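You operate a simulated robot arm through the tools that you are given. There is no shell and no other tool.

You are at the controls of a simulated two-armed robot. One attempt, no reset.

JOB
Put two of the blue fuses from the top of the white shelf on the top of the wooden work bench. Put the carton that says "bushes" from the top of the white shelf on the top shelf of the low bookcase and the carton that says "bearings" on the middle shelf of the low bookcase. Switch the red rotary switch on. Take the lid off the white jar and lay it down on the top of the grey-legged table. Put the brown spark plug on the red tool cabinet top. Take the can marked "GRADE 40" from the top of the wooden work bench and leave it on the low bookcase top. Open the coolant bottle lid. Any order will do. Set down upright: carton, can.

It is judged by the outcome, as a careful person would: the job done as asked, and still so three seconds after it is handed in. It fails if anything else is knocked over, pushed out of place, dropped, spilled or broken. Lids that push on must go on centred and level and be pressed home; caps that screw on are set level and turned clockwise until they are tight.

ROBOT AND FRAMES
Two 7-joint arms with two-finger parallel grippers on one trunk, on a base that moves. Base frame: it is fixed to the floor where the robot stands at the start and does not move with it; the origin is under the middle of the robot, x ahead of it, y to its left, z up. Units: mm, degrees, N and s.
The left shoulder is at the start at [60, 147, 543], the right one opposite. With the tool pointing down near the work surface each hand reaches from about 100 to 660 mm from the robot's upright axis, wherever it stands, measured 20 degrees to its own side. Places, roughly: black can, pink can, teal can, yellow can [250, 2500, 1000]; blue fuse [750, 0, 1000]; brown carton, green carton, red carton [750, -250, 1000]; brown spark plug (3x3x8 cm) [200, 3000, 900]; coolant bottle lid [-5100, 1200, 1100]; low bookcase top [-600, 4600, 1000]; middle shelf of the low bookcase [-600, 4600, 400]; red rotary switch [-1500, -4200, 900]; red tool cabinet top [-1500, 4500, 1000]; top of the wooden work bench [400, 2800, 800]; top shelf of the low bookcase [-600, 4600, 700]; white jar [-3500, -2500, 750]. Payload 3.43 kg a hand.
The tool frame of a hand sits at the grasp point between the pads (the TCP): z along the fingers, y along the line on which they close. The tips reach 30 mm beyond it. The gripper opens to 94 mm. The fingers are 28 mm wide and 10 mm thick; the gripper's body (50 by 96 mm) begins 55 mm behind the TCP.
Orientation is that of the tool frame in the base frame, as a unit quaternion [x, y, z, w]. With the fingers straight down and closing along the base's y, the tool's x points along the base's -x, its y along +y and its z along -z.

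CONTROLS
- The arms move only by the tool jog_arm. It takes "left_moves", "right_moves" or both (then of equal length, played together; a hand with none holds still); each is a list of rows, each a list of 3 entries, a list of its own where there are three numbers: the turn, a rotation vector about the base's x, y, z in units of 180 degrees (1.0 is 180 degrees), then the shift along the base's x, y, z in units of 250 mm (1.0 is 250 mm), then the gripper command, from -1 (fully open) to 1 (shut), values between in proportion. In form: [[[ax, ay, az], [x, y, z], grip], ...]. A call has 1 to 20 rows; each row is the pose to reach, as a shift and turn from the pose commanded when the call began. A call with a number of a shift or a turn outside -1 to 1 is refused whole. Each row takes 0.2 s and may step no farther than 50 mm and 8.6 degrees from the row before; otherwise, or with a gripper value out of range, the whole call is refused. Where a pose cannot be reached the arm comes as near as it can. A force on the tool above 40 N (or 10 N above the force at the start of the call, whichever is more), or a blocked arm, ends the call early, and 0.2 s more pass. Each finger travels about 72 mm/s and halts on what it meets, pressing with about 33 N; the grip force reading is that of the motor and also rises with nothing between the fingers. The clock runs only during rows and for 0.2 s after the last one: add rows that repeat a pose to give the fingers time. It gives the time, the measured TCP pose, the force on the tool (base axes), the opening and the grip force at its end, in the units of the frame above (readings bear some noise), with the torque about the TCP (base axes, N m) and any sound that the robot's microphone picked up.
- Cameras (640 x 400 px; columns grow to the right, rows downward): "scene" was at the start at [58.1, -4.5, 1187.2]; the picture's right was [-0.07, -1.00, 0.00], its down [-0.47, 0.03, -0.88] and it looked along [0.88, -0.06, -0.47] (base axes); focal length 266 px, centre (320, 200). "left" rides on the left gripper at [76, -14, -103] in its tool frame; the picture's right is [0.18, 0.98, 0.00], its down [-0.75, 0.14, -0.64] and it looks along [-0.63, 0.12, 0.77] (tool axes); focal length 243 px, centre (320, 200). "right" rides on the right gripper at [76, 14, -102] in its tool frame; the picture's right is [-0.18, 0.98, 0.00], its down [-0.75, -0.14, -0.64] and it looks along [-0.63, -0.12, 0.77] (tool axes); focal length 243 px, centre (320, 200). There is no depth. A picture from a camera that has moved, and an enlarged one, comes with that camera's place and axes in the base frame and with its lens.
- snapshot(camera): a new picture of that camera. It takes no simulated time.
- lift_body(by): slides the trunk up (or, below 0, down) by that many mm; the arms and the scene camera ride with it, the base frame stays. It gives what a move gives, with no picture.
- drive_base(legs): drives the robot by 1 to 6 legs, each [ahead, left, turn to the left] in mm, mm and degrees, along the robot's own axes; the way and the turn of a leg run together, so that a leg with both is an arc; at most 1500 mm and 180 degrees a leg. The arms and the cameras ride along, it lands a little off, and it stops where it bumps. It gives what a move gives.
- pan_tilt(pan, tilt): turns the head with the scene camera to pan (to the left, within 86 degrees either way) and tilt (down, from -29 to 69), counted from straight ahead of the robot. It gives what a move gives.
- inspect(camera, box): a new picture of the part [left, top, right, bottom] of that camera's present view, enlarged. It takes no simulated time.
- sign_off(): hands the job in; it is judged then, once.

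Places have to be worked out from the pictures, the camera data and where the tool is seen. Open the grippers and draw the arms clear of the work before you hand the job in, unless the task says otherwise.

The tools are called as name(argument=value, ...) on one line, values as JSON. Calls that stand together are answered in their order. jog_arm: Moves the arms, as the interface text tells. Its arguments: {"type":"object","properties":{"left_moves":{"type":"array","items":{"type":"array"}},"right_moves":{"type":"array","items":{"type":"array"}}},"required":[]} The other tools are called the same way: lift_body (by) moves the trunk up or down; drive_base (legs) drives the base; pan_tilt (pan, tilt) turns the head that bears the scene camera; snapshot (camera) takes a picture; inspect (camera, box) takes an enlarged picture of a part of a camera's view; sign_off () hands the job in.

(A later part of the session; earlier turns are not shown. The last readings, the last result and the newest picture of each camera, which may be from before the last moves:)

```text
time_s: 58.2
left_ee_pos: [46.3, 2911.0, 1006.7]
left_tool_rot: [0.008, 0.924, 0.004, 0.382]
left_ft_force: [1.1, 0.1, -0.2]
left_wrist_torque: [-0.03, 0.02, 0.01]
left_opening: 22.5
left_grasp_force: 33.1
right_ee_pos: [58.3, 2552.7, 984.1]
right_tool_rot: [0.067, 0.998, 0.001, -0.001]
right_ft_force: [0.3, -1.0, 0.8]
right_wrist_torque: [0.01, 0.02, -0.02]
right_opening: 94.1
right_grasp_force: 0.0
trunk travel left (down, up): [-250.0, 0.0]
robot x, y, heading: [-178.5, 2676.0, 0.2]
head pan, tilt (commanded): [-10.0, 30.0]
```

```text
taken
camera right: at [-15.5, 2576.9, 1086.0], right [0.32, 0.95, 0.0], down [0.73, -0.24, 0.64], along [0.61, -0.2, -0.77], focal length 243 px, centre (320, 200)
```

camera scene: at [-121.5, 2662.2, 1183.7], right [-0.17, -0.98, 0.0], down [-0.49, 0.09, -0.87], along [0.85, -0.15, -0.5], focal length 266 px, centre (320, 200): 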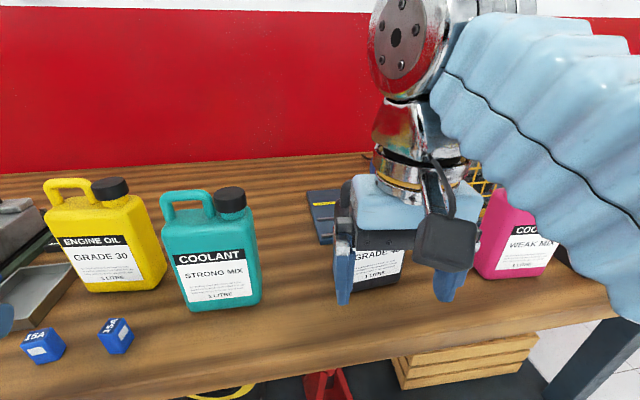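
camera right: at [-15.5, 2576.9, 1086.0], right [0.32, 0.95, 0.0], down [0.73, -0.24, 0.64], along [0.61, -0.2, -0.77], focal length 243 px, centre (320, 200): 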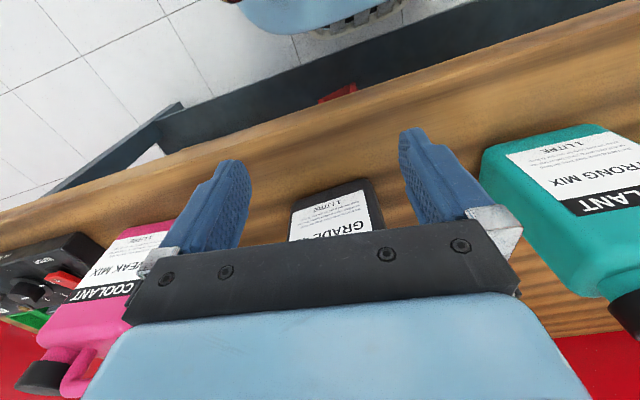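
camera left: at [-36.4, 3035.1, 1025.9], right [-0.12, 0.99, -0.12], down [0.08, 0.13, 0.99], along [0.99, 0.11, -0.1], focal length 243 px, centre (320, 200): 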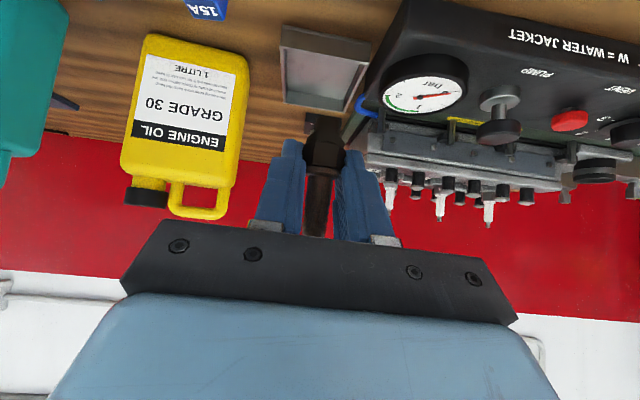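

inspect(camera="scene", box=[150, 170, 290, 320])

snapshot(camera="left")

```text
2.67 times, centred on (220, 245) of scene
camera zoom: at [-121.5, 2662.2, 1183.7], right [-0.17, -0.98, 0.0], down [-0.49, 0.09, -0.87], along [0.85, -0.15, -0.5], focal length 710 px, centre (587, 80)
```

zoom: 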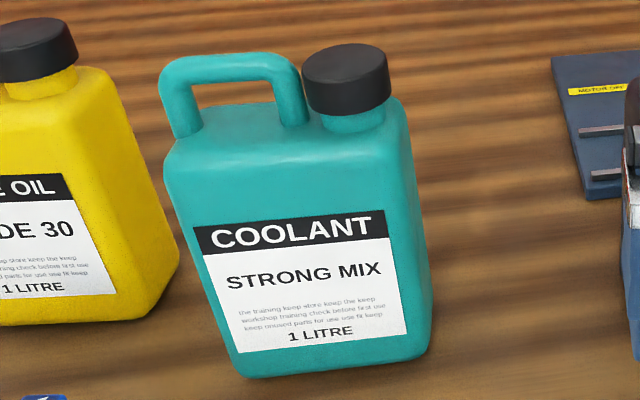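

```text
taken
camera left: at [-78.5, 2898.7, 1024.7], right [-0.12, 0.99, -0.12], down [0.08, 0.13, 0.99], along [0.99, 0.11, -0.1], focal length 243 px, centre (320, 200)
```

left: 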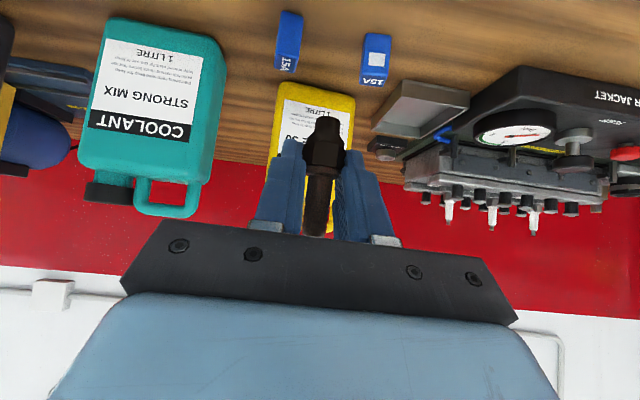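

Black can: front face x≈163, y 2481–2581, shoulder z≈1000, handle top z≈1033. The hand can't come from above, so I turn the right hand 90° and later slide its fingers in through the gap beside the teal can. First the turn, in front of the gap at y≈2640.

jog_arm(right_moves=[[[0, 0, 0.044], [-0.02, 0.06, 0.01], -1], [[0, 0, 0.088], [-0.04, 0.12, 0.02], -1], [[0, 0, 0.132], [-0.06, 0.18, 0.024], -1], [[0, 0, 0.176], [-0.072, 0.24, 0.024], -1], [[0, 0, 0.22], [-0.072, 0.3, 0.024], -1], [[0, 0, 0.265], [-0.072, 0.35, 0.024], -1], [[0, 0, 0.31], [-0.072, 0.35, 0.024], -1], [[0, 0, 0.354], [-0.072, 0.35, 0.024], -1], [[0, 0, 0.398], [-0.072, 0.35, 0.024], -1], [[0, 0, 0.442], [-0.072, 0.35, 0.024], -1], [[0, 0, 0.486], [-0.072, 0.35, 0.024], -1], [[0, 0, 0.53], [-0.072, 0.35, 0.024], -1]])

snapshot(camera="scene")

snapshot(camera="right")

```text
time_s: 60.8
left_ee_pos: [46.6, 2910.8, 1006.3]
left_tool_rot: [0.008, 0.924, 0.005, 0.382]
left_ft_force: [0.0, 0.6, -0.7]
left_wrist_torque: [0.0, -0.02, 0.02]
left_opening: 22.7
left_grasp_force: 33.3
right_ee_pos: [39.1, 2639.6, 988.9]
right_tool_rot: [-0.694, 0.72, 0.001, -0.001]
right_ft_force: [-0.5, -0.8, -0.1]
right_wrist_torque: [0.0, -0.03, 0.03]
right_opening: 94.1
right_grasp_force: 0.1
trunk travel left (down, up): [-250.0, 0.0]
robot x, y, heading: [-178.8, 2679.6, 0.2]
head pan, tilt (commanded): [-10.0, 30.0]
```

```text
taken
camera scene: at [-121.5, 2662.1, 1183.8], right [-0.17, -0.98, 0.0], down [-0.49, 0.09, -0.87], along [0.85, -0.15, -0.5], focal length 266 px, centre (320, 200)
```

scene: 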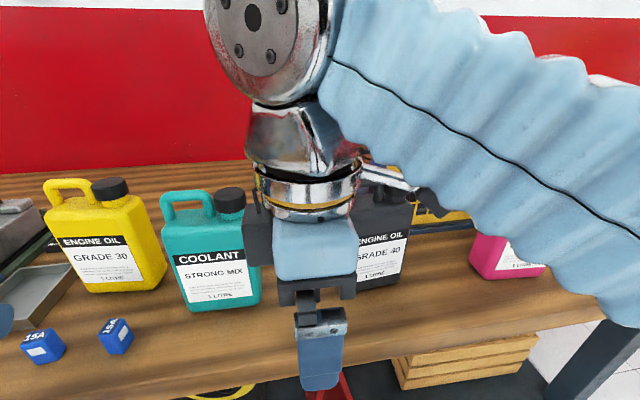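

```text
taken
camera right: at [22.3, 2565.0, 1091.9], right [-0.98, 0.22, 0.0], down [0.17, 0.75, 0.64], along [0.14, 0.63, -0.77], focal length 243 px, centre (320, 200)
```

right: 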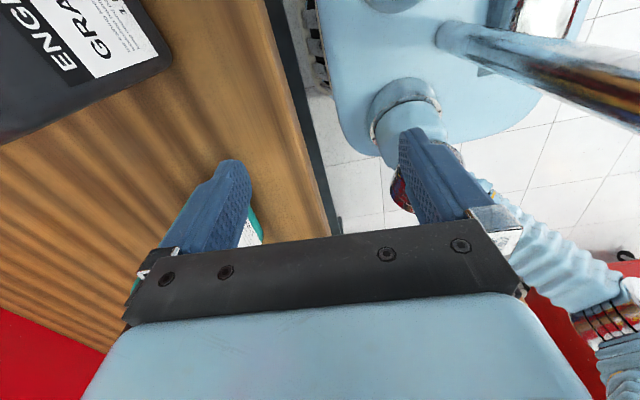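

Yaw is now 88°. I slide the hand forward into the gap at y≈2640, z≈989, and check the view.

jog_arm(right_moves=[[[0, 0, 0], [0.15, 0, 0], -1], [[0, 0, 0], [0.3, 0, 0], -1], [[0, 0, 0], [0.45, 0, 0], -1], [[0, 0, 0], [0.6, 0, 0], -1]])

snapshot(camera="scene")

snapshot(camera="right")

```text
time_s: 61.8
left_ee_pos: [46.1, 2909.9, 1006.3]
left_tool_rot: [0.009, 0.924, 0.004, 0.382]
left_ft_force: [-0.4, 0.4, -0.5]
left_wrist_torque: [-0.02, -0.02, 0.05]
left_opening: 22.4
left_grasp_force: 33.0
right_ee_pos: [191.6, 2638.7, 992.4]
right_tool_rot: [-0.693, 0.721, 0.001, 0.0]
right_ft_force: [0.1, -0.6, 0.3]
right_wrist_torque: [0.0, -0.02, -0.02]
right_opening: 93.9
right_grasp_force: 0.1
trunk travel left (down, up): [-250.0, 0.0]
robot x, y, heading: [-181.8, 2680.3, 0.1]
head pan, tilt (commanded): [-10.0, 30.0]
```

```text
taken
camera scene: at [-121.7, 2661.6, 1183.7], right [-0.17, -0.98, 0.0], down [-0.49, 0.09, -0.87], along [0.85, -0.15, -0.5], focal length 266 px, centre (320, 200)
```

scene: 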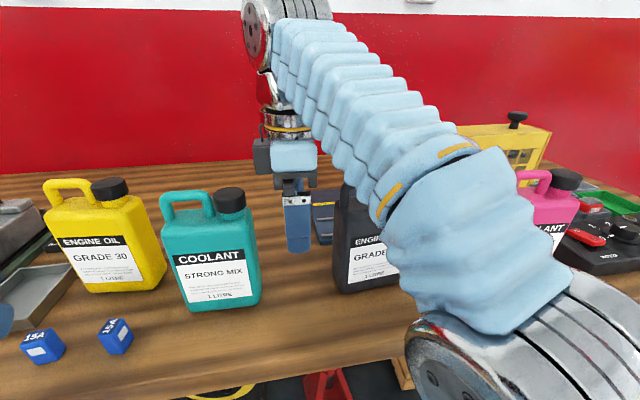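

```text
taken
camera right: at [174.0, 2563.7, 1094.1], right [-0.97, 0.22, 0.0], down [0.17, 0.75, 0.64], along [0.14, 0.63, -0.77], focal length 243 px, centre (320, 200)
```

right: 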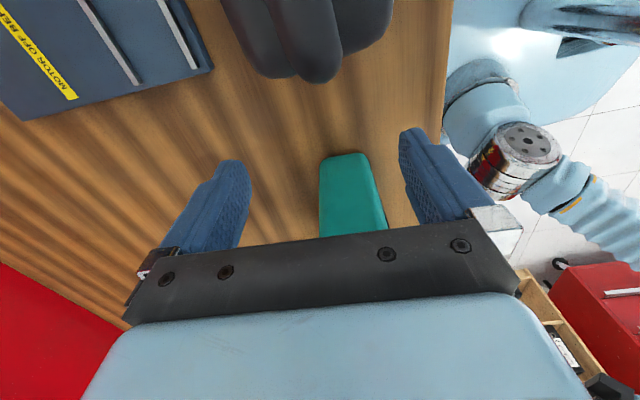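

The hand sits in the gap, and the camera shows the cans are about 50 mm deep, centred near x≈180. I shift 12 mm back and slide toward the black can so the fingers straddle it front and back.

jog_arm(right_moves=[[[0, 0, 0], [-0.046, 0, 0], -1], [[0, 0, 0], [-0.046, -0.1, 0], -1], [[0, 0, 0], [-0.046, -0.2, 0], -1], [[0, 0, 0], [-0.046, -0.3, 0], -1]])

snapshot(camera="scene")

snapshot(camera="right")

```text
time_s: 62.8
left_ee_pos: [48.3, 2910.5, 1007.9]
left_tool_rot: [0.008, 0.924, 0.005, 0.382]
left_ft_force: [-0.1, -0.3, -1.1]
left_wrist_torque: [-0.03, -0.03, -0.02]
left_opening: 22.2
left_grasp_force: 33.2
right_ee_pos: [179.7, 2563.8, 988.8]
right_tool_rot: [-0.693, 0.721, 0.001, -0.001]
right_ft_force: [0.1, 0.0, 0.1]
right_wrist_torque: [-0.01, 0.0, 0.01]
right_opening: 93.8
right_grasp_force: 0.0
trunk travel left (down, up): [-250.0, 0.0]
robot x, y, heading: [-178.7, 2675.9, 0.1]
head pan, tilt (commanded): [-10.0, 30.0]
```

```text
taken
camera scene: at [-121.4, 2662.2, 1183.8], right [-0.17, -0.98, 0.0], down [-0.49, 0.09, -0.87], along [0.85, -0.15, -0.5], focal length 266 px, centre (320, 200)
```

scene: 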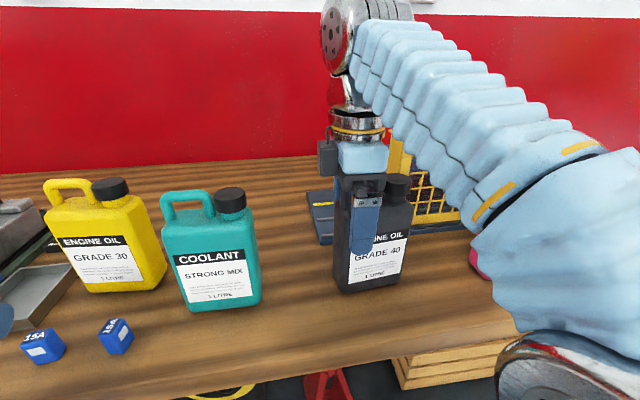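

```text
taken
camera right: at [161.8, 2488.7, 1091.6], right [-0.97, 0.22, 0.0], down [0.17, 0.75, 0.64], along [0.14, 0.63, -0.77], focal length 243 px, centre (320, 200)
```

right: 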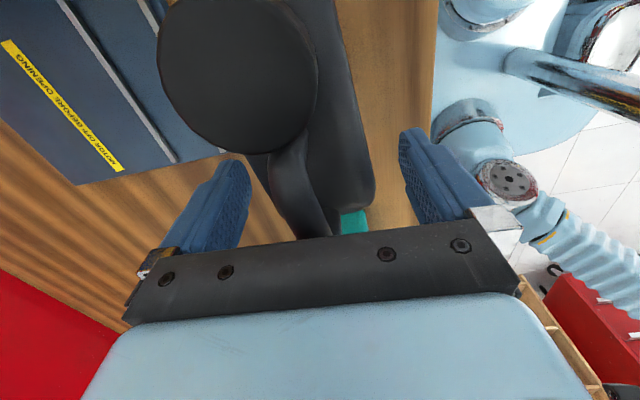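

The fingers straddle the can with its handle and cap below the palm. I slide the last 31 mm to the can's middle and close.

jog_arm(right_moves=[[[0, 0, 0], [0, -0.07, 0], -1], [[0, 0, 0], [0, -0.125, -0.01], -1], [[0, 0, 0], [0, -0.125, -0.01], 0], [[0, 0, 0], [0, -0.125, -0.01], 1], [[0, 0, 0], [0, -0.125, -0.01], 1], [[0, 0, 0], [0, -0.125, -0.01], 1]])

snapshot(camera="right")

snapshot(camera="scene")

```text
time_s: 64.2
left_ee_pos: [46.9, 2911.6, 1005.6]
left_tool_rot: [0.008, 0.924, 0.004, 0.382]
left_ft_force: [0.4, -0.2, -0.2]
left_wrist_torque: [0.0, 0.0, -0.01]
left_opening: 22.7
left_grasp_force: 33.2
right_ee_pos: [177.8, 2531.0, 985.7]
right_tool_rot: [-0.692, 0.722, 0.001, -0.001]
right_ft_force: [0.2, -1.6, -1.1]
right_wrist_torque: [-0.05, -0.08, 0.14]
right_opening: 62.0
right_grasp_force: 33.4
trunk travel left (down, up): [-250.0, 0.0]
robot x, y, heading: [-178.7, 2677.4, 0.3]
head pan, tilt (commanded): [-10.0, 30.0]
```

```text
taken
camera right: at [160.2, 2456.7, 1088.7], right [-0.97, 0.22, 0.0], down [0.17, 0.75, 0.64], along [0.14, 0.63, -0.77], focal length 243 px, centre (320, 200)
```

right: 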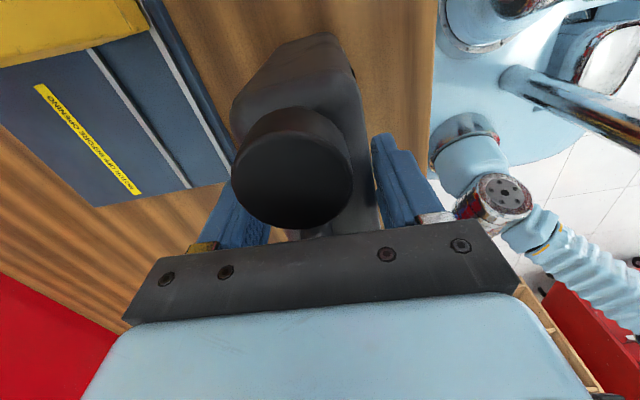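

```text
taken
camera scene: at [-121.4, 2662.0, 1183.7], right [-0.17, -0.98, 0.0], down [-0.49, 0.09, -0.87], along [0.85, -0.15, -0.5], focal length 266 px, centre (320, 200)
```

scene: 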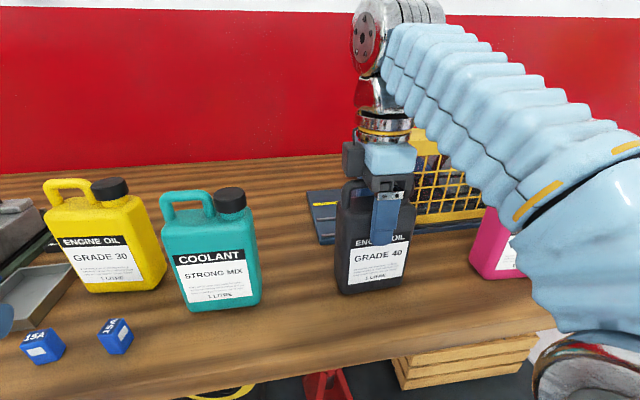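

Gripped: the can is 62 mm deep. I lift slightly and check the load.

jog_arm(right_moves=[[[0, 0, 0], [0, 0, 0.03], 1], [[0, 0, 0], [-0.04, 0.03, 0.06], 1], [[0, 0, 0], [-0.06, 0.06, 0.06], 1]])

snapshot(camera="scene")

```text
time_s: 65.0
left_ee_pos: [47.9, 2910.8, 1006.2]
left_tool_rot: [0.008, 0.924, 0.005, 0.382]
left_ft_force: [-0.3, -0.3, 0.3]
left_wrist_torque: [-0.03, -0.03, -0.01]
left_opening: 22.2
left_grasp_force: 32.5
right_ee_pos: [163.9, 2547.5, 1002.1]
right_tool_rot: [-0.692, 0.722, 0.001, -0.001]
right_ft_force: [-0.6, -0.8, -9.6]
right_wrist_torque: [0.0, -0.01, 0.0]
right_opening: 60.6
right_grasp_force: 33.0
trunk travel left (down, up): [-250.0, 0.0]
robot x, y, heading: [-175.7, 2675.9, 0.1]
head pan, tilt (commanded): [-10.0, 30.0]
```

```text
taken
camera scene: at [-121.1, 2662.0, 1183.7], right [-0.17, -0.98, 0.0], down [-0.49, 0.09, -0.87], along [0.85, -0.15, -0.5], focal length 266 px, centre (320, 200)
```

scene: 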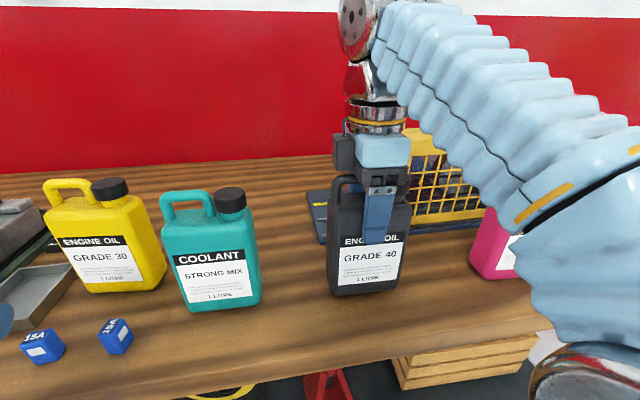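

The can hangs freely (9.6 N). I turn the hand back by 88° about the vertical so the can's narrow side faces across.

jog_arm(right_moves=[[[0, 0, -0.044], [0, 0, 0], 1], [[0, 0, -0.088], [0, 0, 0], 1], [[0, 0, -0.132], [0, 0, 0], 1], [[0, 0, -0.176], [0, 0, 0], 1], [[0, 0, -0.22], [0, 0, 0], 1], [[0, 0, -0.264], [0, 0, 0], 1], [[0, 0, -0.308], [0, 0, 0], 1], [[0, 0, -0.352], [0, 0, 0], 1], [[0, 0, -0.396], [0, 0, 0], 1], [[0, 0, -0.44], [0, 0, 0], 1], [[0, 0, -0.486], [0, 0, 0], 1]])

snapshot(camera="scene")

snapshot(camera="right")

```text
time_s: 67.4
left_ee_pos: [47.7, 2911.9, 1007.7]
left_tool_rot: [0.008, 0.924, 0.004, 0.382]
left_ft_force: [-0.2, -0.1, -0.1]
left_wrist_torque: [0.02, 0.0, -0.01]
left_opening: 22.4
left_grasp_force: 32.8
right_ee_pos: [164.7, 2548.2, 1002.9]
right_tool_rot: [0.0, 1.0, 0.001, 0.001]
right_ft_force: [0.0, -0.2, -9.8]
right_wrist_torque: [0.02, -0.03, 0.02]
right_opening: 60.4
right_grasp_force: 33.0
trunk travel left (down, up): [-250.0, 0.0]
robot x, y, heading: [-174.3, 2678.6, 0.1]
head pan, tilt (commanded): [-10.0, 30.0]
```

```text
taken
camera scene: at [-121.0, 2661.9, 1183.7], right [-0.17, -0.98, 0.0], down [-0.49, 0.09, -0.87], along [0.85, -0.15, -0.5], focal length 266 px, centre (320, 200)
```

scene: 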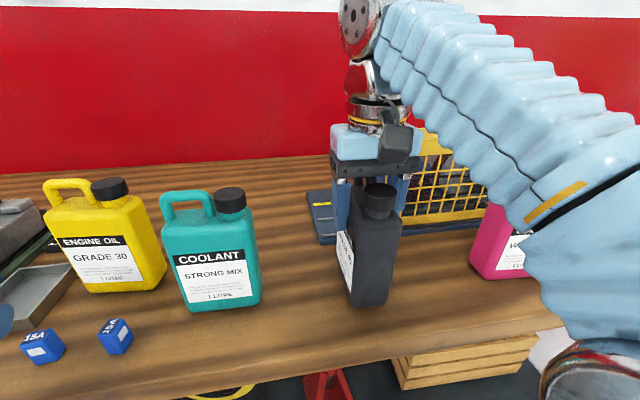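

```text
taken
camera right: at [87.1, 2562.4, 1104.8], right [0.18, 0.98, 0.0], down [0.75, -0.14, 0.64], along [0.63, -0.12, -0.77], focal length 243 px, centre (320, 200)
```

right: 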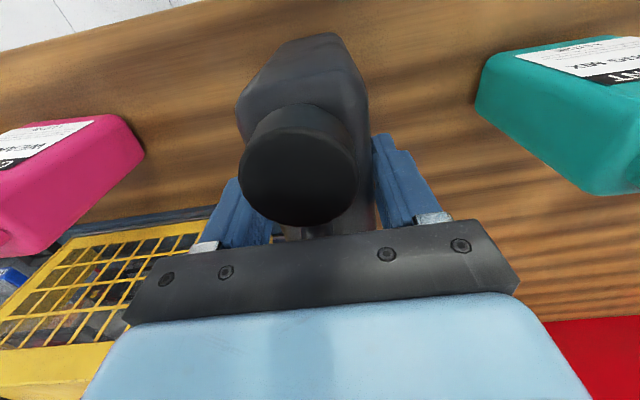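

The can is rotated and level. I lower it back onto the bench gently.

jog_arm(right_moves=[[[0, 0, 0], [0, 0, -0.03], 1], [[0, 0, 0], [0, 0, -0.056], 1], [[0, 0, 0], [0, 0, -0.064], 1], [[0, 0, 0], [0, 0, -0.07], 1]])

```text
time_s: 68.4
left_ee_pos: [45.6, 2911.2, 1007.9]
left_tool_rot: [0.009, 0.923, 0.004, 0.384]
left_ft_force: [-0.3, -0.6, 0.3]
left_wrist_torque: [-0.02, -0.02, -0.01]
left_opening: 22.5
left_grasp_force: 33.3
right_ee_pos: [162.8, 2549.4, 986.6]
right_tool_rot: [-0.001, 1.0, 0.001, 0.003]
right_ft_force: [7.1, 2.7, 28.3]
right_wrist_torque: [-0.35, -0.12, 0.44]
right_opening: 60.7
right_grasp_force: 33.0
trunk travel left (down, up): [-250.0, 0.0]
robot x, y, heading: [-174.3, 2675.3, 0.1]
head pan, tilt (commanded): [-10.0, 30.0]
```

Set down with firm contact. I ease off a millimetre, open, and back the hand straight out along -x.

jog_arm(right_moves=[[[0, 0, 0], [0, 0, 0.004], 1], [[0, 0, 0], [0, 0, 0.004], 0], [[0, 0, 0], [0, 0, 0.004], -1], [[0, 0, 0], [0, 0, 0.004], -1], [[0, 0, 0], [-0.12, 0, 0.004], -1], [[0, 0, 0], [-0.26, 0, 0.004], -1], [[0, 0, 0], [-0.4, 0, 0.004], -1], [[0, 0, 0], [-0.5, 0, 0.004], -1]])

snapshot(camera="scene")

snapshot(camera="right")

```text
time_s: 70.2
left_ee_pos: [47.9, 2910.9, 1006.0]
left_tool_rot: [0.008, 0.924, 0.004, 0.383]
left_ft_force: [0.6, 0.7, -0.3]
left_wrist_torque: [0.0, 0.0, 0.03]
left_opening: 22.6
left_grasp_force: 33.4
right_ee_pos: [38.9, 2548.5, 986.6]
right_tool_rot: [-0.001, 1.0, 0.0, 0.0]
right_ft_force: [-0.2, 0.2, -0.2]
right_wrist_torque: [0.0, -0.01, 0.0]
right_opening: 94.0
right_grasp_force: 0.1
trunk travel left (down, up): [-250.0, 0.0]
robot x, y, heading: [-178.2, 2674.7, 0.1]
head pan, tilt (commanded): [-10.0, 30.0]
```

```text
taken
camera scene: at [-121.3, 2662.2, 1183.8], right [-0.17, -0.98, 0.0], down [-0.49, 0.09, -0.87], along [0.85, -0.15, -0.5], focal length 266 px, centre (320, 200)
```

scene: 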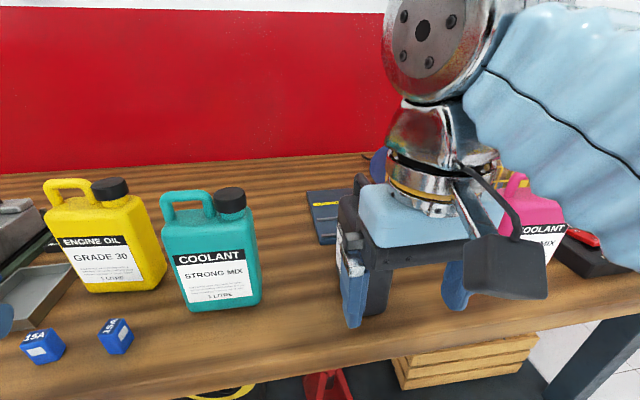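

```text
taken
camera right: at [-37.7, 2564.1, 1088.7], right [0.18, 0.98, 0.0], down [0.75, -0.14, 0.64], along [0.63, -0.12, -0.77], focal length 243 px, centre (320, 200)
```

right: 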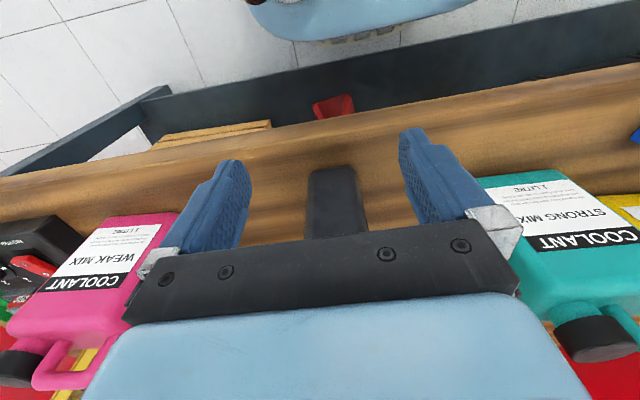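

The can stands turned on the bench, front at x≈112, centre y≈2551. I need a nearly horizontal tool for regripping, so I back the base 200 mm to give the wrist room.

drive_base(legs=[[-200, 0, 0]])

jog_arm(right_moves=[[[0, -0.0433, 0], [0.08, 0, 0], -1], [[0, -0.0866, 0], [0.16, 0, 0], -1], [[0, -0.13, 0], [0.24, 0, 0], -1], [[0, -0.173, 0], [0.32, 0, -0.02], -1], [[0, -0.216, 0], [0.4, 0, -0.04], -1], [[0, -0.26, 0], [0.48, 0, -0.06], -1], [[0, -0.303, 0], [0.56, 0, -0.08], -1], [[0, -0.346, 0], [0.62, 0, -0.1], -1], [[0, -0.39, 0], [0.68, 0, -0.12], -1], [[0, -0.433, 0], [0.72, 0, -0.14], -1]])

snapshot(camera="scene")

snapshot(camera="right")

```text
time_s: 71.8
left_ee_pos: [-152.1, 2911.7, 1006.9]
left_tool_rot: [0.006, 0.924, 0.006, 0.382]
left_ft_force: [-0.7, 0.3, -0.3]
left_wrist_torque: [0.0, 0.07, 0.02]
left_opening: 22.6
left_grasp_force: 33.5
right_ee_pos: [-158.1, 2550.1, 985.6]
right_tool_rot: [-0.004, 1.0, 0.0, 0.0]
right_ft_force: [0.2, -0.5, -0.2]
right_wrist_torque: [-0.01, 0.02, 0.04]
right_opening: 94.0
right_grasp_force: 0.0
trunk travel left (down, up): [-250.0, 0.0]
robot x, y, heading: [-375.8, 2674.8, 0.4]
head pan, tilt (commanded): [-10.0, 30.0]
```

```text
time_s: 74.0
left_ee_pos: [-152.8, 2911.0, 1006.1]
left_tool_rot: [0.005, 0.924, 0.006, 0.382]
left_ft_force: [-0.4, -0.3, -0.8]
left_wrist_torque: [0.03, -0.01, 0.01]
left_opening: 22.7
left_grasp_force: 32.9
right_ee_pos: [21.5, 2551.3, 951.4]
right_tool_rot: [-0.003, 0.777, -0.003, 0.63]
right_ft_force: [-0.8, 0.2, -0.9]
right_wrist_torque: [-0.04, 0.0, 0.01]
right_opening: 93.8
right_grasp_force: 0.0
trunk travel left (down, up): [-250.0, 0.0]
robot x, y, heading: [-373.4, 2676.9, 0.5]
head pan, tilt (commanded): [-10.0, 30.0]
```

```text
taken
camera scene: at [-319.8, 2661.6, 1183.8], right [-0.17, -0.99, 0.0], down [-0.49, 0.08, -0.87], along [0.85, -0.14, -0.5], focal length 266 px, centre (320, 200)
```

scene: 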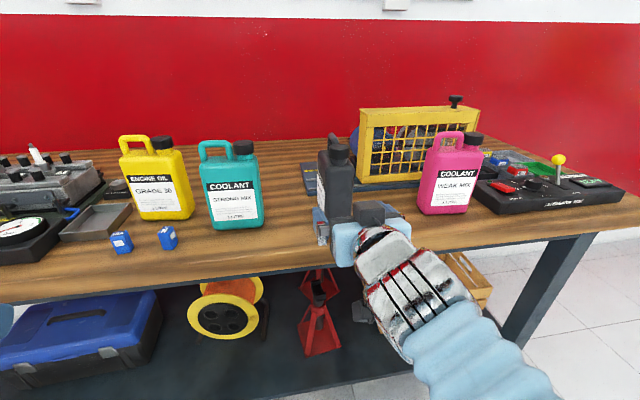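

```text
taken
camera right: at [-95.3, 2565.6, 898.6], right [0.03, 0.98, 0.17], down [-0.47, -0.14, 0.87], along [0.88, -0.11, 0.46], focal length 243 px, centre (320, 200)
```

right: 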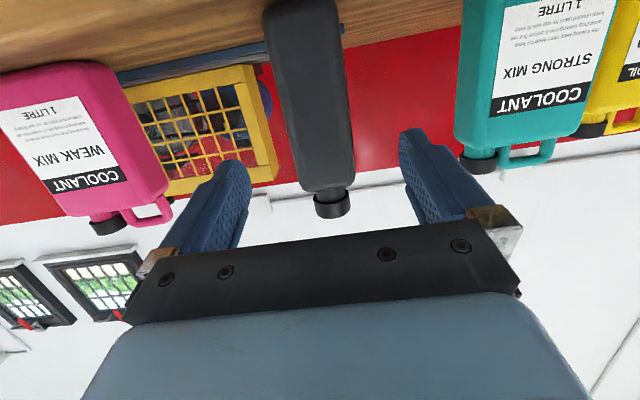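

The tool is now 12° below horizontal, and the can lies centred between the fingers ahead. I move in along +x to x≈145, z≈935 and check.

jog_arm(right_moves=[[[0, 0, 0], [0.12, -0.01, -0.066], -1], [[0, 0, 0], [0.25, -0.01, -0.066], -1], [[0, 0, 0], [0.38, -0.01, -0.066], -1], [[0, 0, 0], [0.48, -0.01, -0.066], -1]])

snapshot(camera="right")

inspect(camera="scene", box=[260, 110, 460, 260])

```text
time_s: 75.0
left_ee_pos: [-152.5, 2912.1, 1006.8]
left_tool_rot: [0.006, 0.924, 0.006, 0.382]
left_ft_force: [0.1, -0.4, 0.3]
left_wrist_torque: [-0.01, -0.03, 0.01]
left_opening: 22.3
left_grasp_force: 33.1
right_ee_pos: [141.4, 2548.0, 937.1]
right_tool_rot: [-0.003, 0.778, -0.003, 0.628]
right_ft_force: [-1.0, -0.7, 0.5]
right_wrist_torque: [0.0, -0.03, 0.0]
right_opening: 94.1
right_grasp_force: 0.1
trunk travel left (down, up): [-250.0, 0.0]
robot x, y, heading: [-375.1, 2674.0, 0.3]
head pan, tilt (commanded): [-10.0, 30.0]
```

```text
taken
camera right: at [25.0, 2562.2, 884.6], right [0.04, 0.98, 0.17], down [-0.47, -0.14, 0.87], along [0.88, -0.11, 0.46], focal length 243 px, centre (320, 200)
```

right: 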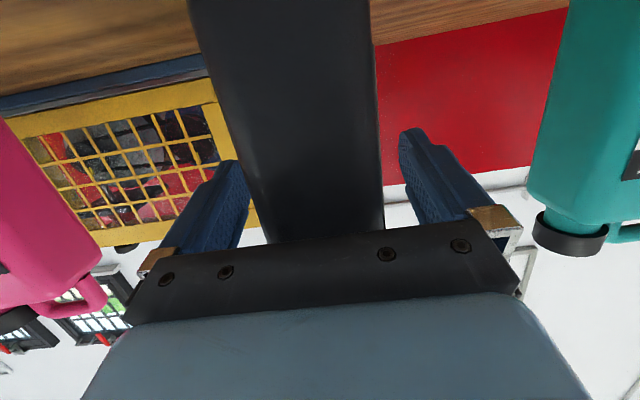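

```text
2.67 times, centred on (360, 185) of scene
camera zoom: at [-319.9, 2661.7, 1183.7], right [-0.17, -0.99, 0.0], down [-0.49, 0.08, -0.87], along [0.85, -0.15, -0.5], focal length 710 px, centre (213, 240)
```

zoom: 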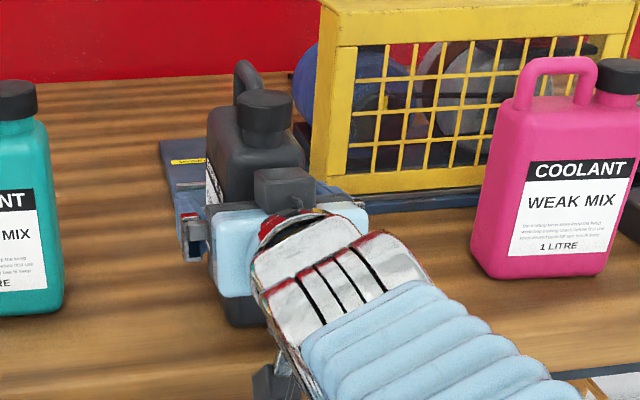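

The can is between the fingers. I close and test-lift.

jog_arm(right_moves=[[[0, 0, 0], [0, 0, 0], 0], [[0, 0, 0], [0, 0, 0], 1], [[0, 0, 0], [0, 0, 0], 1], [[0, 0, 0], [0, 0, 0], 1]])

jog_arm(right_moves=[[[0, 0, 0], [0, 0, 0.04], 1], [[0, 0, 0], [0, 0, 0.1], 1], [[0, 0, 0], [-0.04, 0, 0.2], 1], [[0, 0, 0], [-0.1, 0, 0.3], 1]])

snapshot(camera="scene")

snapshot(camera="right")

```text
time_s: 76.0
left_ee_pos: [-153.8, 2910.4, 1007.1]
left_tool_rot: [0.005, 0.924, 0.007, 0.383]
left_ft_force: [-0.7, 0.2, -0.8]
left_wrist_torque: [0.01, -0.04, -0.01]
left_opening: 22.4
left_grasp_force: 32.8
right_ee_pos: [140.9, 2548.0, 937.9]
right_tool_rot: [-0.003, 0.778, -0.003, 0.628]
right_ft_force: [0.6, 3.1, 0.5]
right_wrist_torque: [0.42, -0.13, 0.08]
right_opening: 60.5
right_grasp_force: 32.7
trunk travel left (down, up): [-250.0, 0.0]
robot x, y, heading: [-374.3, 2672.1, 0.3]
head pan, tilt (commanded): [-10.0, 30.0]
```

```text
time_s: 77.0
left_ee_pos: [-152.6, 2910.4, 1005.6]
left_tool_rot: [0.006, 0.924, 0.005, 0.382]
left_ft_force: [-0.3, 0.1, -0.8]
left_wrist_torque: [0.01, 0.02, 0.01]
left_opening: 22.2
left_grasp_force: 32.6
right_ee_pos: [114.8, 2548.1, 1010.2]
right_tool_rot: [-0.003, 0.779, -0.002, 0.627]
right_ft_force: [1.1, 0.2, -9.0]
right_wrist_torque: [0.02, 0.15, -0.02]
right_opening: 60.5
right_grasp_force: 32.7
trunk travel left (down, up): [-250.0, 0.0]
robot x, y, heading: [-376.8, 2678.8, 0.4]
head pan, tilt (commanded): [-10.0, 30.0]
```

```text
taken
camera scene: at [-319.1, 2661.6, 1183.7], right [-0.17, -0.99, 0.0], down [-0.49, 0.08, -0.87], along [0.85, -0.14, -0.5], focal length 266 px, centre (320, 200)
```

scene: 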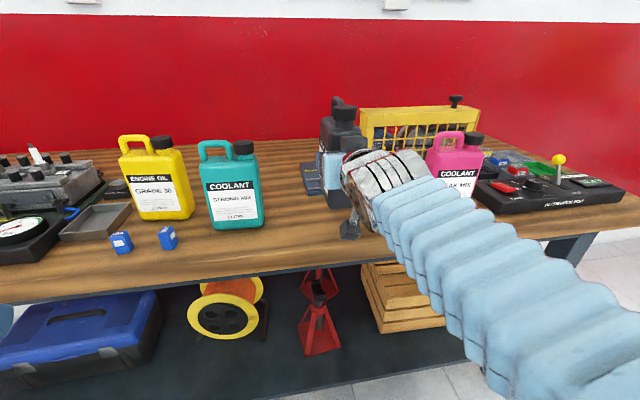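

```text
taken
camera right: at [-2.1, 2562.6, 957.5], right [0.04, 0.98, 0.17], down [-0.47, -0.14, 0.87], along [0.88, -0.11, 0.46], focal length 243 px, centre (320, 200)
```

right: 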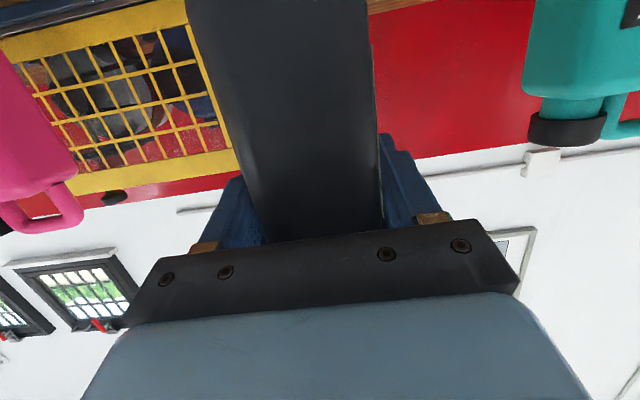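

The can is held securely (9 N, small torque). I back away from the bench, turn left 90° to face the bookcase wall, and move nearer for a look.

drive_base(legs=[[-500, 0, 0], [0, 0, 90], [600, 0, 0]])

pan_tilt(pan=0, tilt=10)

snapshot(camera="scene")

```text
time_s: 86.5
left_ee_pos: [-1076.7, 3493.5, 1006.5]
left_tool_rot: [-0.636, 0.67, 0.269, 0.271]
left_ft_force: [0.1, 0.0, -0.8]
left_wrist_torque: [0.01, 0.02, -0.01]
left_opening: 22.5
left_grasp_force: 32.7
right_ee_pos: [-703.9, 3745.6, 1010.1]
right_tool_rot: [-0.541, 0.558, 0.434, 0.455]
right_ft_force: [0.7, -0.1, -8.6]
right_wrist_torque: [-0.22, -0.02, -0.02]
right_opening: 60.5
right_grasp_force: 32.7
trunk travel left (down, up): [-250.0, 0.0]
robot x, y, heading: [-850.2, 3260.6, 87.8]
head pan, tilt (commanded): [-10.0, 30.0]
```

```text
time_s: 87.4
left_ee_pos: [-1076.1, 3493.1, 1006.2]
left_tool_rot: [-0.636, 0.671, 0.268, 0.272]
left_ft_force: [-0.1, 0.1, 0.1]
left_wrist_torque: [0.01, 0.0, -0.01]
left_opening: 22.2
left_grasp_force: 32.9
right_ee_pos: [-705.4, 3746.1, 1011.0]
right_tool_rot: [-0.541, 0.559, 0.434, 0.455]
right_ft_force: [0.5, -0.1, -9.5]
right_wrist_torque: [-0.18, -0.03, -0.01]
right_opening: 60.2
right_grasp_force: 33.5
trunk travel left (down, up): [-250.0, 0.0]
robot x, y, heading: [-846.3, 3261.8, 88.0]
head pan, tilt (commanded): [0.0, 10.0]
```

```text
taken
camera scene: at [-850.7, 3325.6, 1216.0], right [1.0, -0.03, 0.0], down [-0.01, -0.17, -0.98], along [0.03, 0.98, -0.17], focal length 266 px, centre (320, 200)
```

scene: 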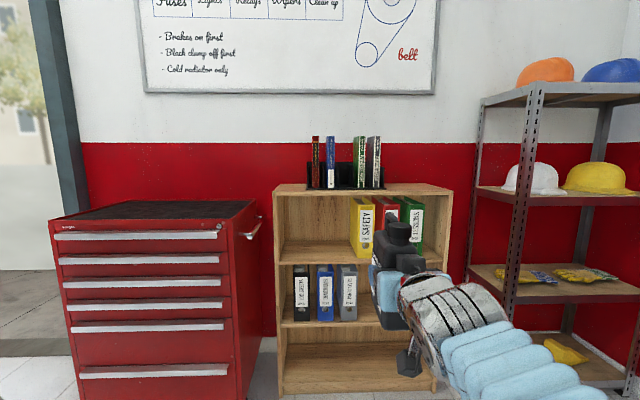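

The bookcase front is at about y≈4490, x −1025…−220, top z≈1040; the cabinet stands left with top z≈960. I zoom in on both tops.

inspect(camera="scene", box=[255, 120, 475, 270])

inspect(camera="scene", box=[30, 180, 280, 300])

inspect(camera="scene", box=[255, 220, 475, 400])

```text
2.67 times, centred on (365, 195) of scene
camera zoom: at [-850.7, 3325.6, 1216.0], right [1.0, -0.03, 0.0], down [-0.01, -0.17, -0.98], along [0.03, 0.98, -0.17], focal length 710 px, centre (200, 213)
```

zoom: 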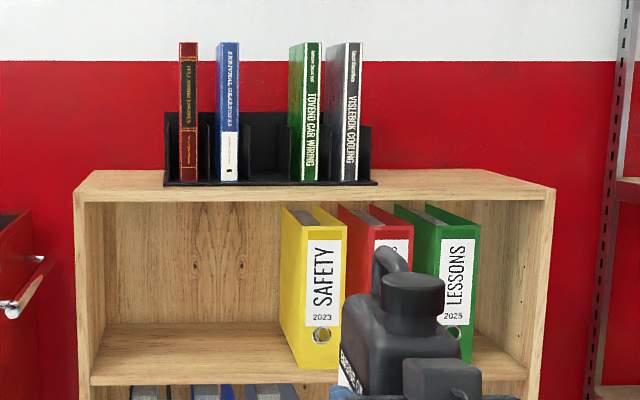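

```text
2.56 times, centred on (155, 240) of scene
camera zoom: at [-850.7, 3325.6, 1216.0], right [1.0, -0.03, 0.0], down [-0.01, -0.17, -0.98], along [0.03, 0.98, -0.17], focal length 682 px, centre (742, 98)
```

zoom: 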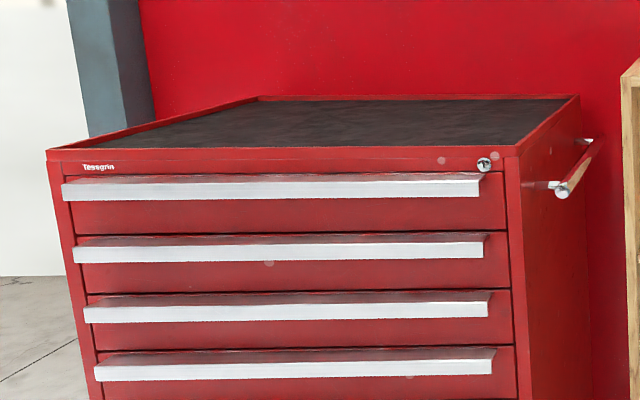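

```text
2.22 times, centred on (365, 310) of scene
camera zoom: at [-850.7, 3325.6, 1216.0], right [1.0, -0.03, 0.0], down [-0.01, -0.17, -0.98], along [0.03, 0.98, -0.17], focal length 592 px, centre (220, -44)
```

zoom: 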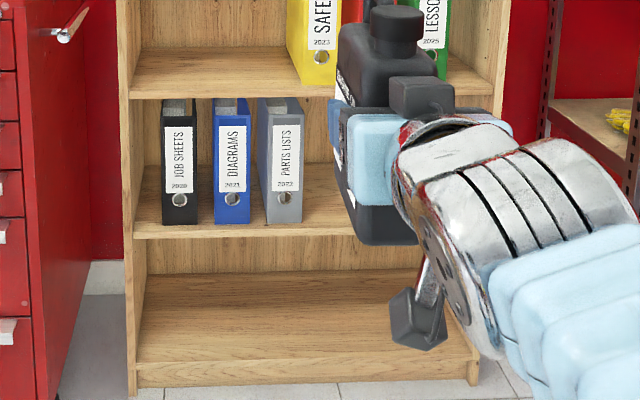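

The right part of the bookcase top (x −470…−225) is free. I drive to stand in front of it, stopping short, then raise the can.

drive_base(legs=[[0, -352, 2], [550, 0, 0]])

jog_arm(right_moves=[[[0, 0, 0], [0, 0, 0.12], 1], [[0, 0, 0], [0, 0, 0.24], 1], [[0, 0, 0], [0, 0, 0.36], 1], [[0, 0, 0], [0, 0, 0.48], 1], [[0, 0, 0], [0, 0, 0.56], 1]])

snapshot(camera="scene")

snapshot(camera="right")

```text
time_s: 92.5
left_ee_pos: [-732.0, 4033.5, 1006.1]
left_tool_rot: [-0.649, 0.658, 0.274, 0.266]
left_ft_force: [0.0, -1.1, -0.1]
left_wrist_torque: [-0.02, 0.01, -0.01]
left_opening: 22.3
left_grasp_force: 33.1
right_ee_pos: [-370.0, 4300.9, 1009.6]
right_tool_rot: [0.552, -0.549, -0.442, -0.446]
right_ft_force: [-0.4, -0.1, -9.9]
right_wrist_torque: [-0.21, 0.03, 0.03]
right_opening: 60.3
right_grasp_force: 33.9
trunk travel left (down, up): [-250.0, 0.0]
robot x, y, heading: [-497.5, 3811.9, 90.5]
head pan, tilt (commanded): [0.0, 10.0]
```

```text
time_s: 93.7
left_ee_pos: [-732.1, 4033.5, 1005.3]
left_tool_rot: [-0.648, 0.659, 0.274, 0.266]
left_ft_force: [-0.4, 0.2, -0.1]
left_wrist_torque: [0.02, -0.01, -0.02]
left_opening: 21.9
left_grasp_force: 33.1
right_ee_pos: [-369.0, 4299.4, 1149.2]
right_tool_rot: [0.552, -0.548, -0.443, -0.446]
right_ft_force: [0.3, 0.0, -8.2]
right_wrist_torque: [-0.19, -0.01, -0.01]
right_opening: 60.5
right_grasp_force: 32.9
trunk travel left (down, up): [-250.0, 0.0]
robot x, y, heading: [-497.7, 3810.0, 90.2]
head pan, tilt (commanded): [0.0, 10.0]
```

```text
taken
camera scene: at [-500.4, 3875.0, 1216.0], right [1.0, 0.0, 0.0], down [0.0, -0.17, -0.98], along [0.0, 0.98, -0.17], focal length 266 px, centre (320, 200)
```

scene: 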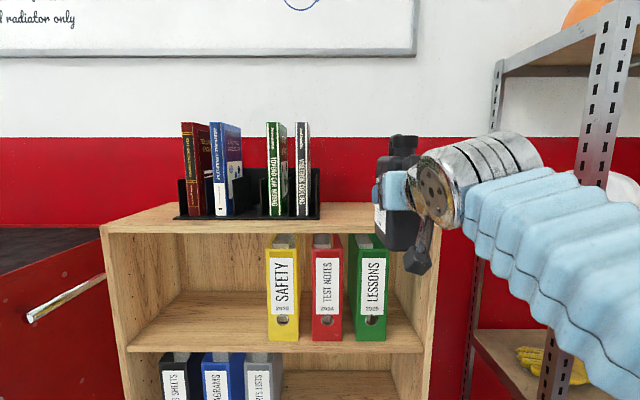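

```text
taken
camera right: at [-383.1, 4183.0, 1097.1], right [-0.98, 0.04, 0.17], down [0.14, -0.47, 0.87], along [0.11, 0.88, 0.46], focal length 243 px, centre (320, 200)
```

right: 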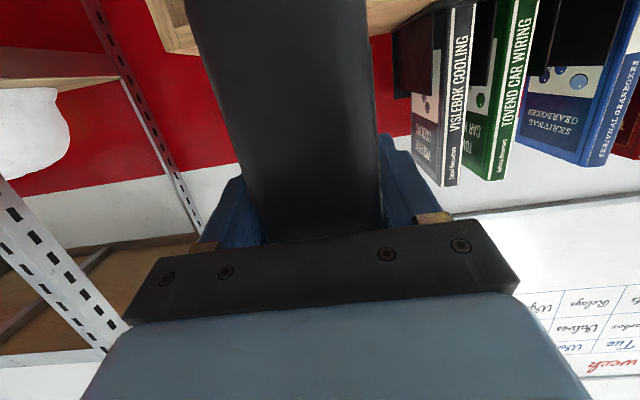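

inspect(camera="scene", box=[80, 180, 460, 280])

inspect(camera="scene", box=[300, 120, 480, 280])

```text
1.68 times, centred on (270, 230) of scene
camera zoom: at [-500.4, 3875.0, 1216.0], right [1.0, 0.0, 0.0], down [0.0, -0.17, -0.98], along [0.0, 0.98, -0.17], focal length 448 px, centre (404, 150)
```

zoom: 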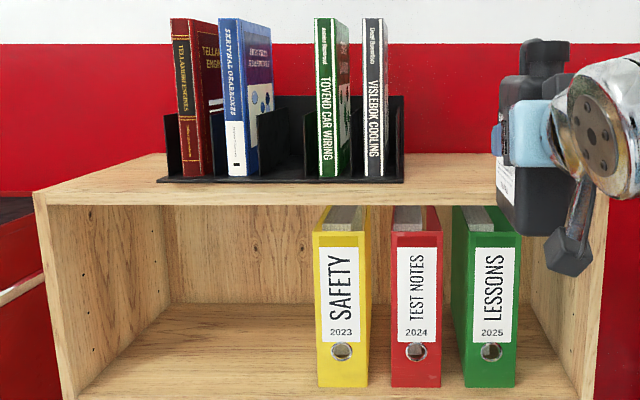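

```text
2.50 times, centred on (390, 200) of scene
camera zoom: at [-500.4, 3875.0, 1216.0], right [1.0, 0.0, 0.0], down [0.0, -0.17, -0.98], along [0.0, 0.98, -0.17], focal length 666 px, centre (145, 200)
```

zoom: 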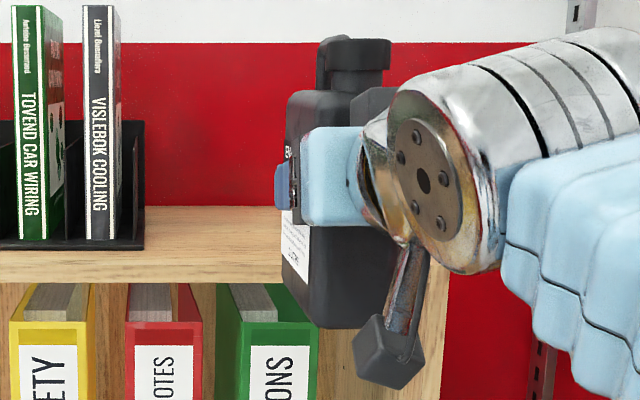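

Two views give the bookcase top at z≈1052, front edge y≈4486; the can's bottom is at about 1060. I raise it a bit more and drive ahead 200 mm.

jog_arm(right_moves=[[[0, 0, 0], [0, 0, 0.05], 1], [[0, 0, 0], [0, 0, 0.05], 1]])

drive_base(legs=[[200, 0, 0]])

pan_tilt(pan=-15, tilt=15)

snapshot(camera="scene")

snapshot(camera="right")

```text
time_s: 94.2
left_ee_pos: [-732.9, 4034.0, 1006.7]
left_tool_rot: [-0.649, 0.658, 0.274, 0.266]
left_ft_force: [0.4, -0.2, 0.2]
left_wrist_torque: [-0.01, 0.03, -0.02]
left_opening: 22.0
left_grasp_force: 33.1
right_ee_pos: [-371.1, 4301.1, 1162.2]
right_tool_rot: [0.552, -0.549, -0.442, -0.447]
right_ft_force: [0.1, 0.8, -9.4]
right_wrist_torque: [-0.16, 0.0, 0.0]
right_opening: 60.0
right_grasp_force: 32.7
trunk travel left (down, up): [-250.0, 0.0]
robot x, y, heading: [-498.0, 3807.7, 90.1]
head pan, tilt (commanded): [0.0, 10.0]
```

```text
time_s: 95.8
left_ee_pos: [-737.3, 4231.8, 1006.8]
left_tool_rot: [-0.652, 0.655, 0.275, 0.265]
left_ft_force: [0.2, 0.9, -0.4]
left_wrist_torque: [0.03, 0.02, -0.01]
left_opening: 22.2
left_grasp_force: 33.2
right_ee_pos: [-376.3, 4501.9, 1161.7]
right_tool_rot: [0.555, -0.545, -0.445, -0.444]
right_ft_force: [-0.3, 1.6, -8.6]
right_wrist_torque: [-0.17, 0.0, 0.01]
right_opening: 60.5
right_grasp_force: 32.7
trunk travel left (down, up): [-250.0, 0.0]
robot x, y, heading: [-497.0, 4010.4, 90.7]
head pan, tilt (commanded): [0.0, 10.0]
```

```text
time_s: 96.6
left_ee_pos: [-736.3, 4232.5, 1006.2]
left_tool_rot: [-0.652, 0.655, 0.275, 0.265]
left_ft_force: [-0.2, 0.4, -0.1]
left_wrist_torque: [-0.01, -0.03, 0.0]
left_opening: 22.2
left_grasp_force: 33.5
right_ee_pos: [-376.8, 4502.5, 1161.5]
right_tool_rot: [0.555, -0.545, -0.445, -0.444]
right_ft_force: [0.1, 0.7, -8.8]
right_wrist_torque: [-0.17, -0.03, 0.0]
right_opening: 60.3
right_grasp_force: 33.0
trunk travel left (down, up): [-250.0, 0.0]
robot x, y, heading: [-502.3, 4011.6, 90.9]
head pan, tilt (commanded): [-15.0, 15.0]
```

```text
taken
camera scene: at [-478.7, 4072.9, 1207.9], right [0.97, -0.24, 0.0], down [-0.06, -0.25, -0.97], along [0.24, 0.94, -0.26], focal length 266 px, centre (320, 200)
```

scene: 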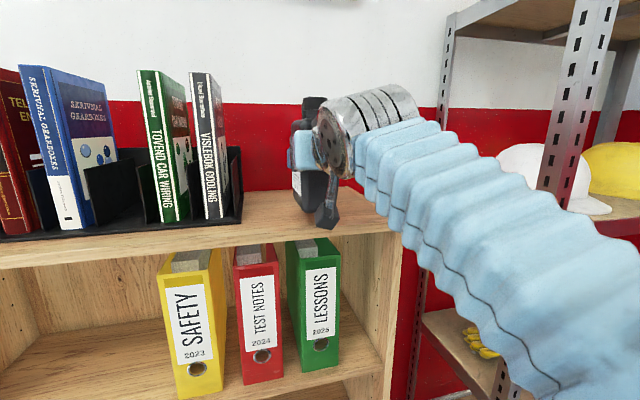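

```text
taken
camera right: at [-389.6, 4386.1, 1108.9], right [-0.98, 0.03, 0.17], down [0.14, -0.47, 0.87], along [0.11, 0.88, 0.46], focal length 243 px, centre (320, 200)
```

right: 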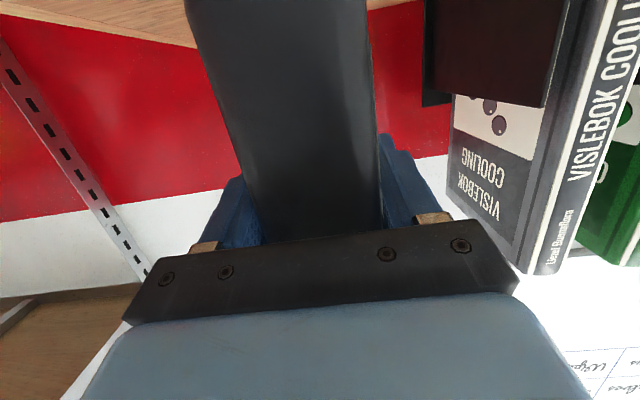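

The can is over the bookcase top's right part, well clear of the book stand. I drive 60 mm further, then lower.

drive_base(legs=[[62, 0, -0.7]])

jog_arm(right_moves=[[[0, 0, 0], [0, 0, -0.03], 1], [[0, 0, 0], [0, 0, -0.056], 1]])

snapshot(camera="scene")

```text
time_s: 97.6
left_ee_pos: [-735.1, 4295.5, 1006.9]
left_tool_rot: [-0.648, 0.659, 0.273, 0.266]
left_ft_force: [0.3, 0.9, -0.6]
left_wrist_torque: [0.0, -0.02, 0.0]
left_opening: 22.0
left_grasp_force: 33.1
right_ee_pos: [-372.6, 4564.9, 1161.9]
right_tool_rot: [0.552, -0.548, -0.443, -0.446]
right_ft_force: [0.0, -0.7, -9.0]
right_wrist_torque: [-0.19, 0.0, -0.02]
right_opening: 60.4
right_grasp_force: 33.1
trunk travel left (down, up): [-250.0, 0.0]
robot x, y, heading: [-499.4, 4072.2, 90.1]
head pan, tilt (commanded): [-15.0, 15.0]
```

```text
time_s: 98.2
left_ee_pos: [-734.8, 4296.8, 1006.8]
left_tool_rot: [-0.648, 0.659, 0.274, 0.266]
left_ft_force: [0.4, -0.7, -0.3]
left_wrist_torque: [0.04, 0.0, -0.02]
left_opening: 21.8
left_grasp_force: 33.6
right_ee_pos: [-372.1, 4564.0, 1148.5]
right_tool_rot: [0.553, -0.549, -0.442, -0.445]
right_ft_force: [0.4, 0.5, -9.2]
right_wrist_torque: [-0.18, 0.02, -0.01]
right_opening: 60.4
right_grasp_force: 32.6
trunk travel left (down, up): [-250.0, 0.0]
robot x, y, heading: [-499.5, 4074.7, 90.2]
head pan, tilt (commanded): [-15.0, 15.0]
```

```text
taken
camera scene: at [-478.7, 4135.5, 1207.9], right [0.97, -0.25, 0.0], down [-0.07, -0.25, -0.97], along [0.25, 0.93, -0.26], focal length 266 px, centre (320, 200)
```

scene: 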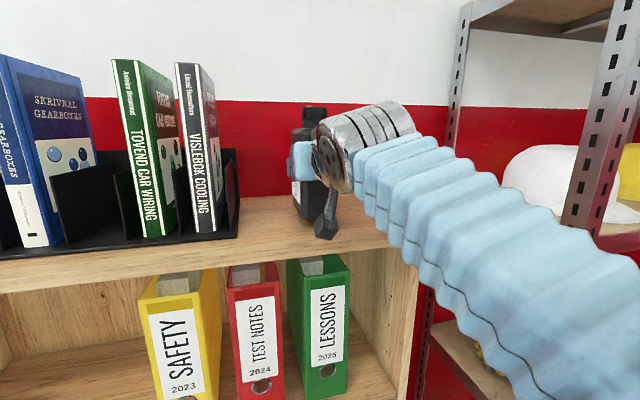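

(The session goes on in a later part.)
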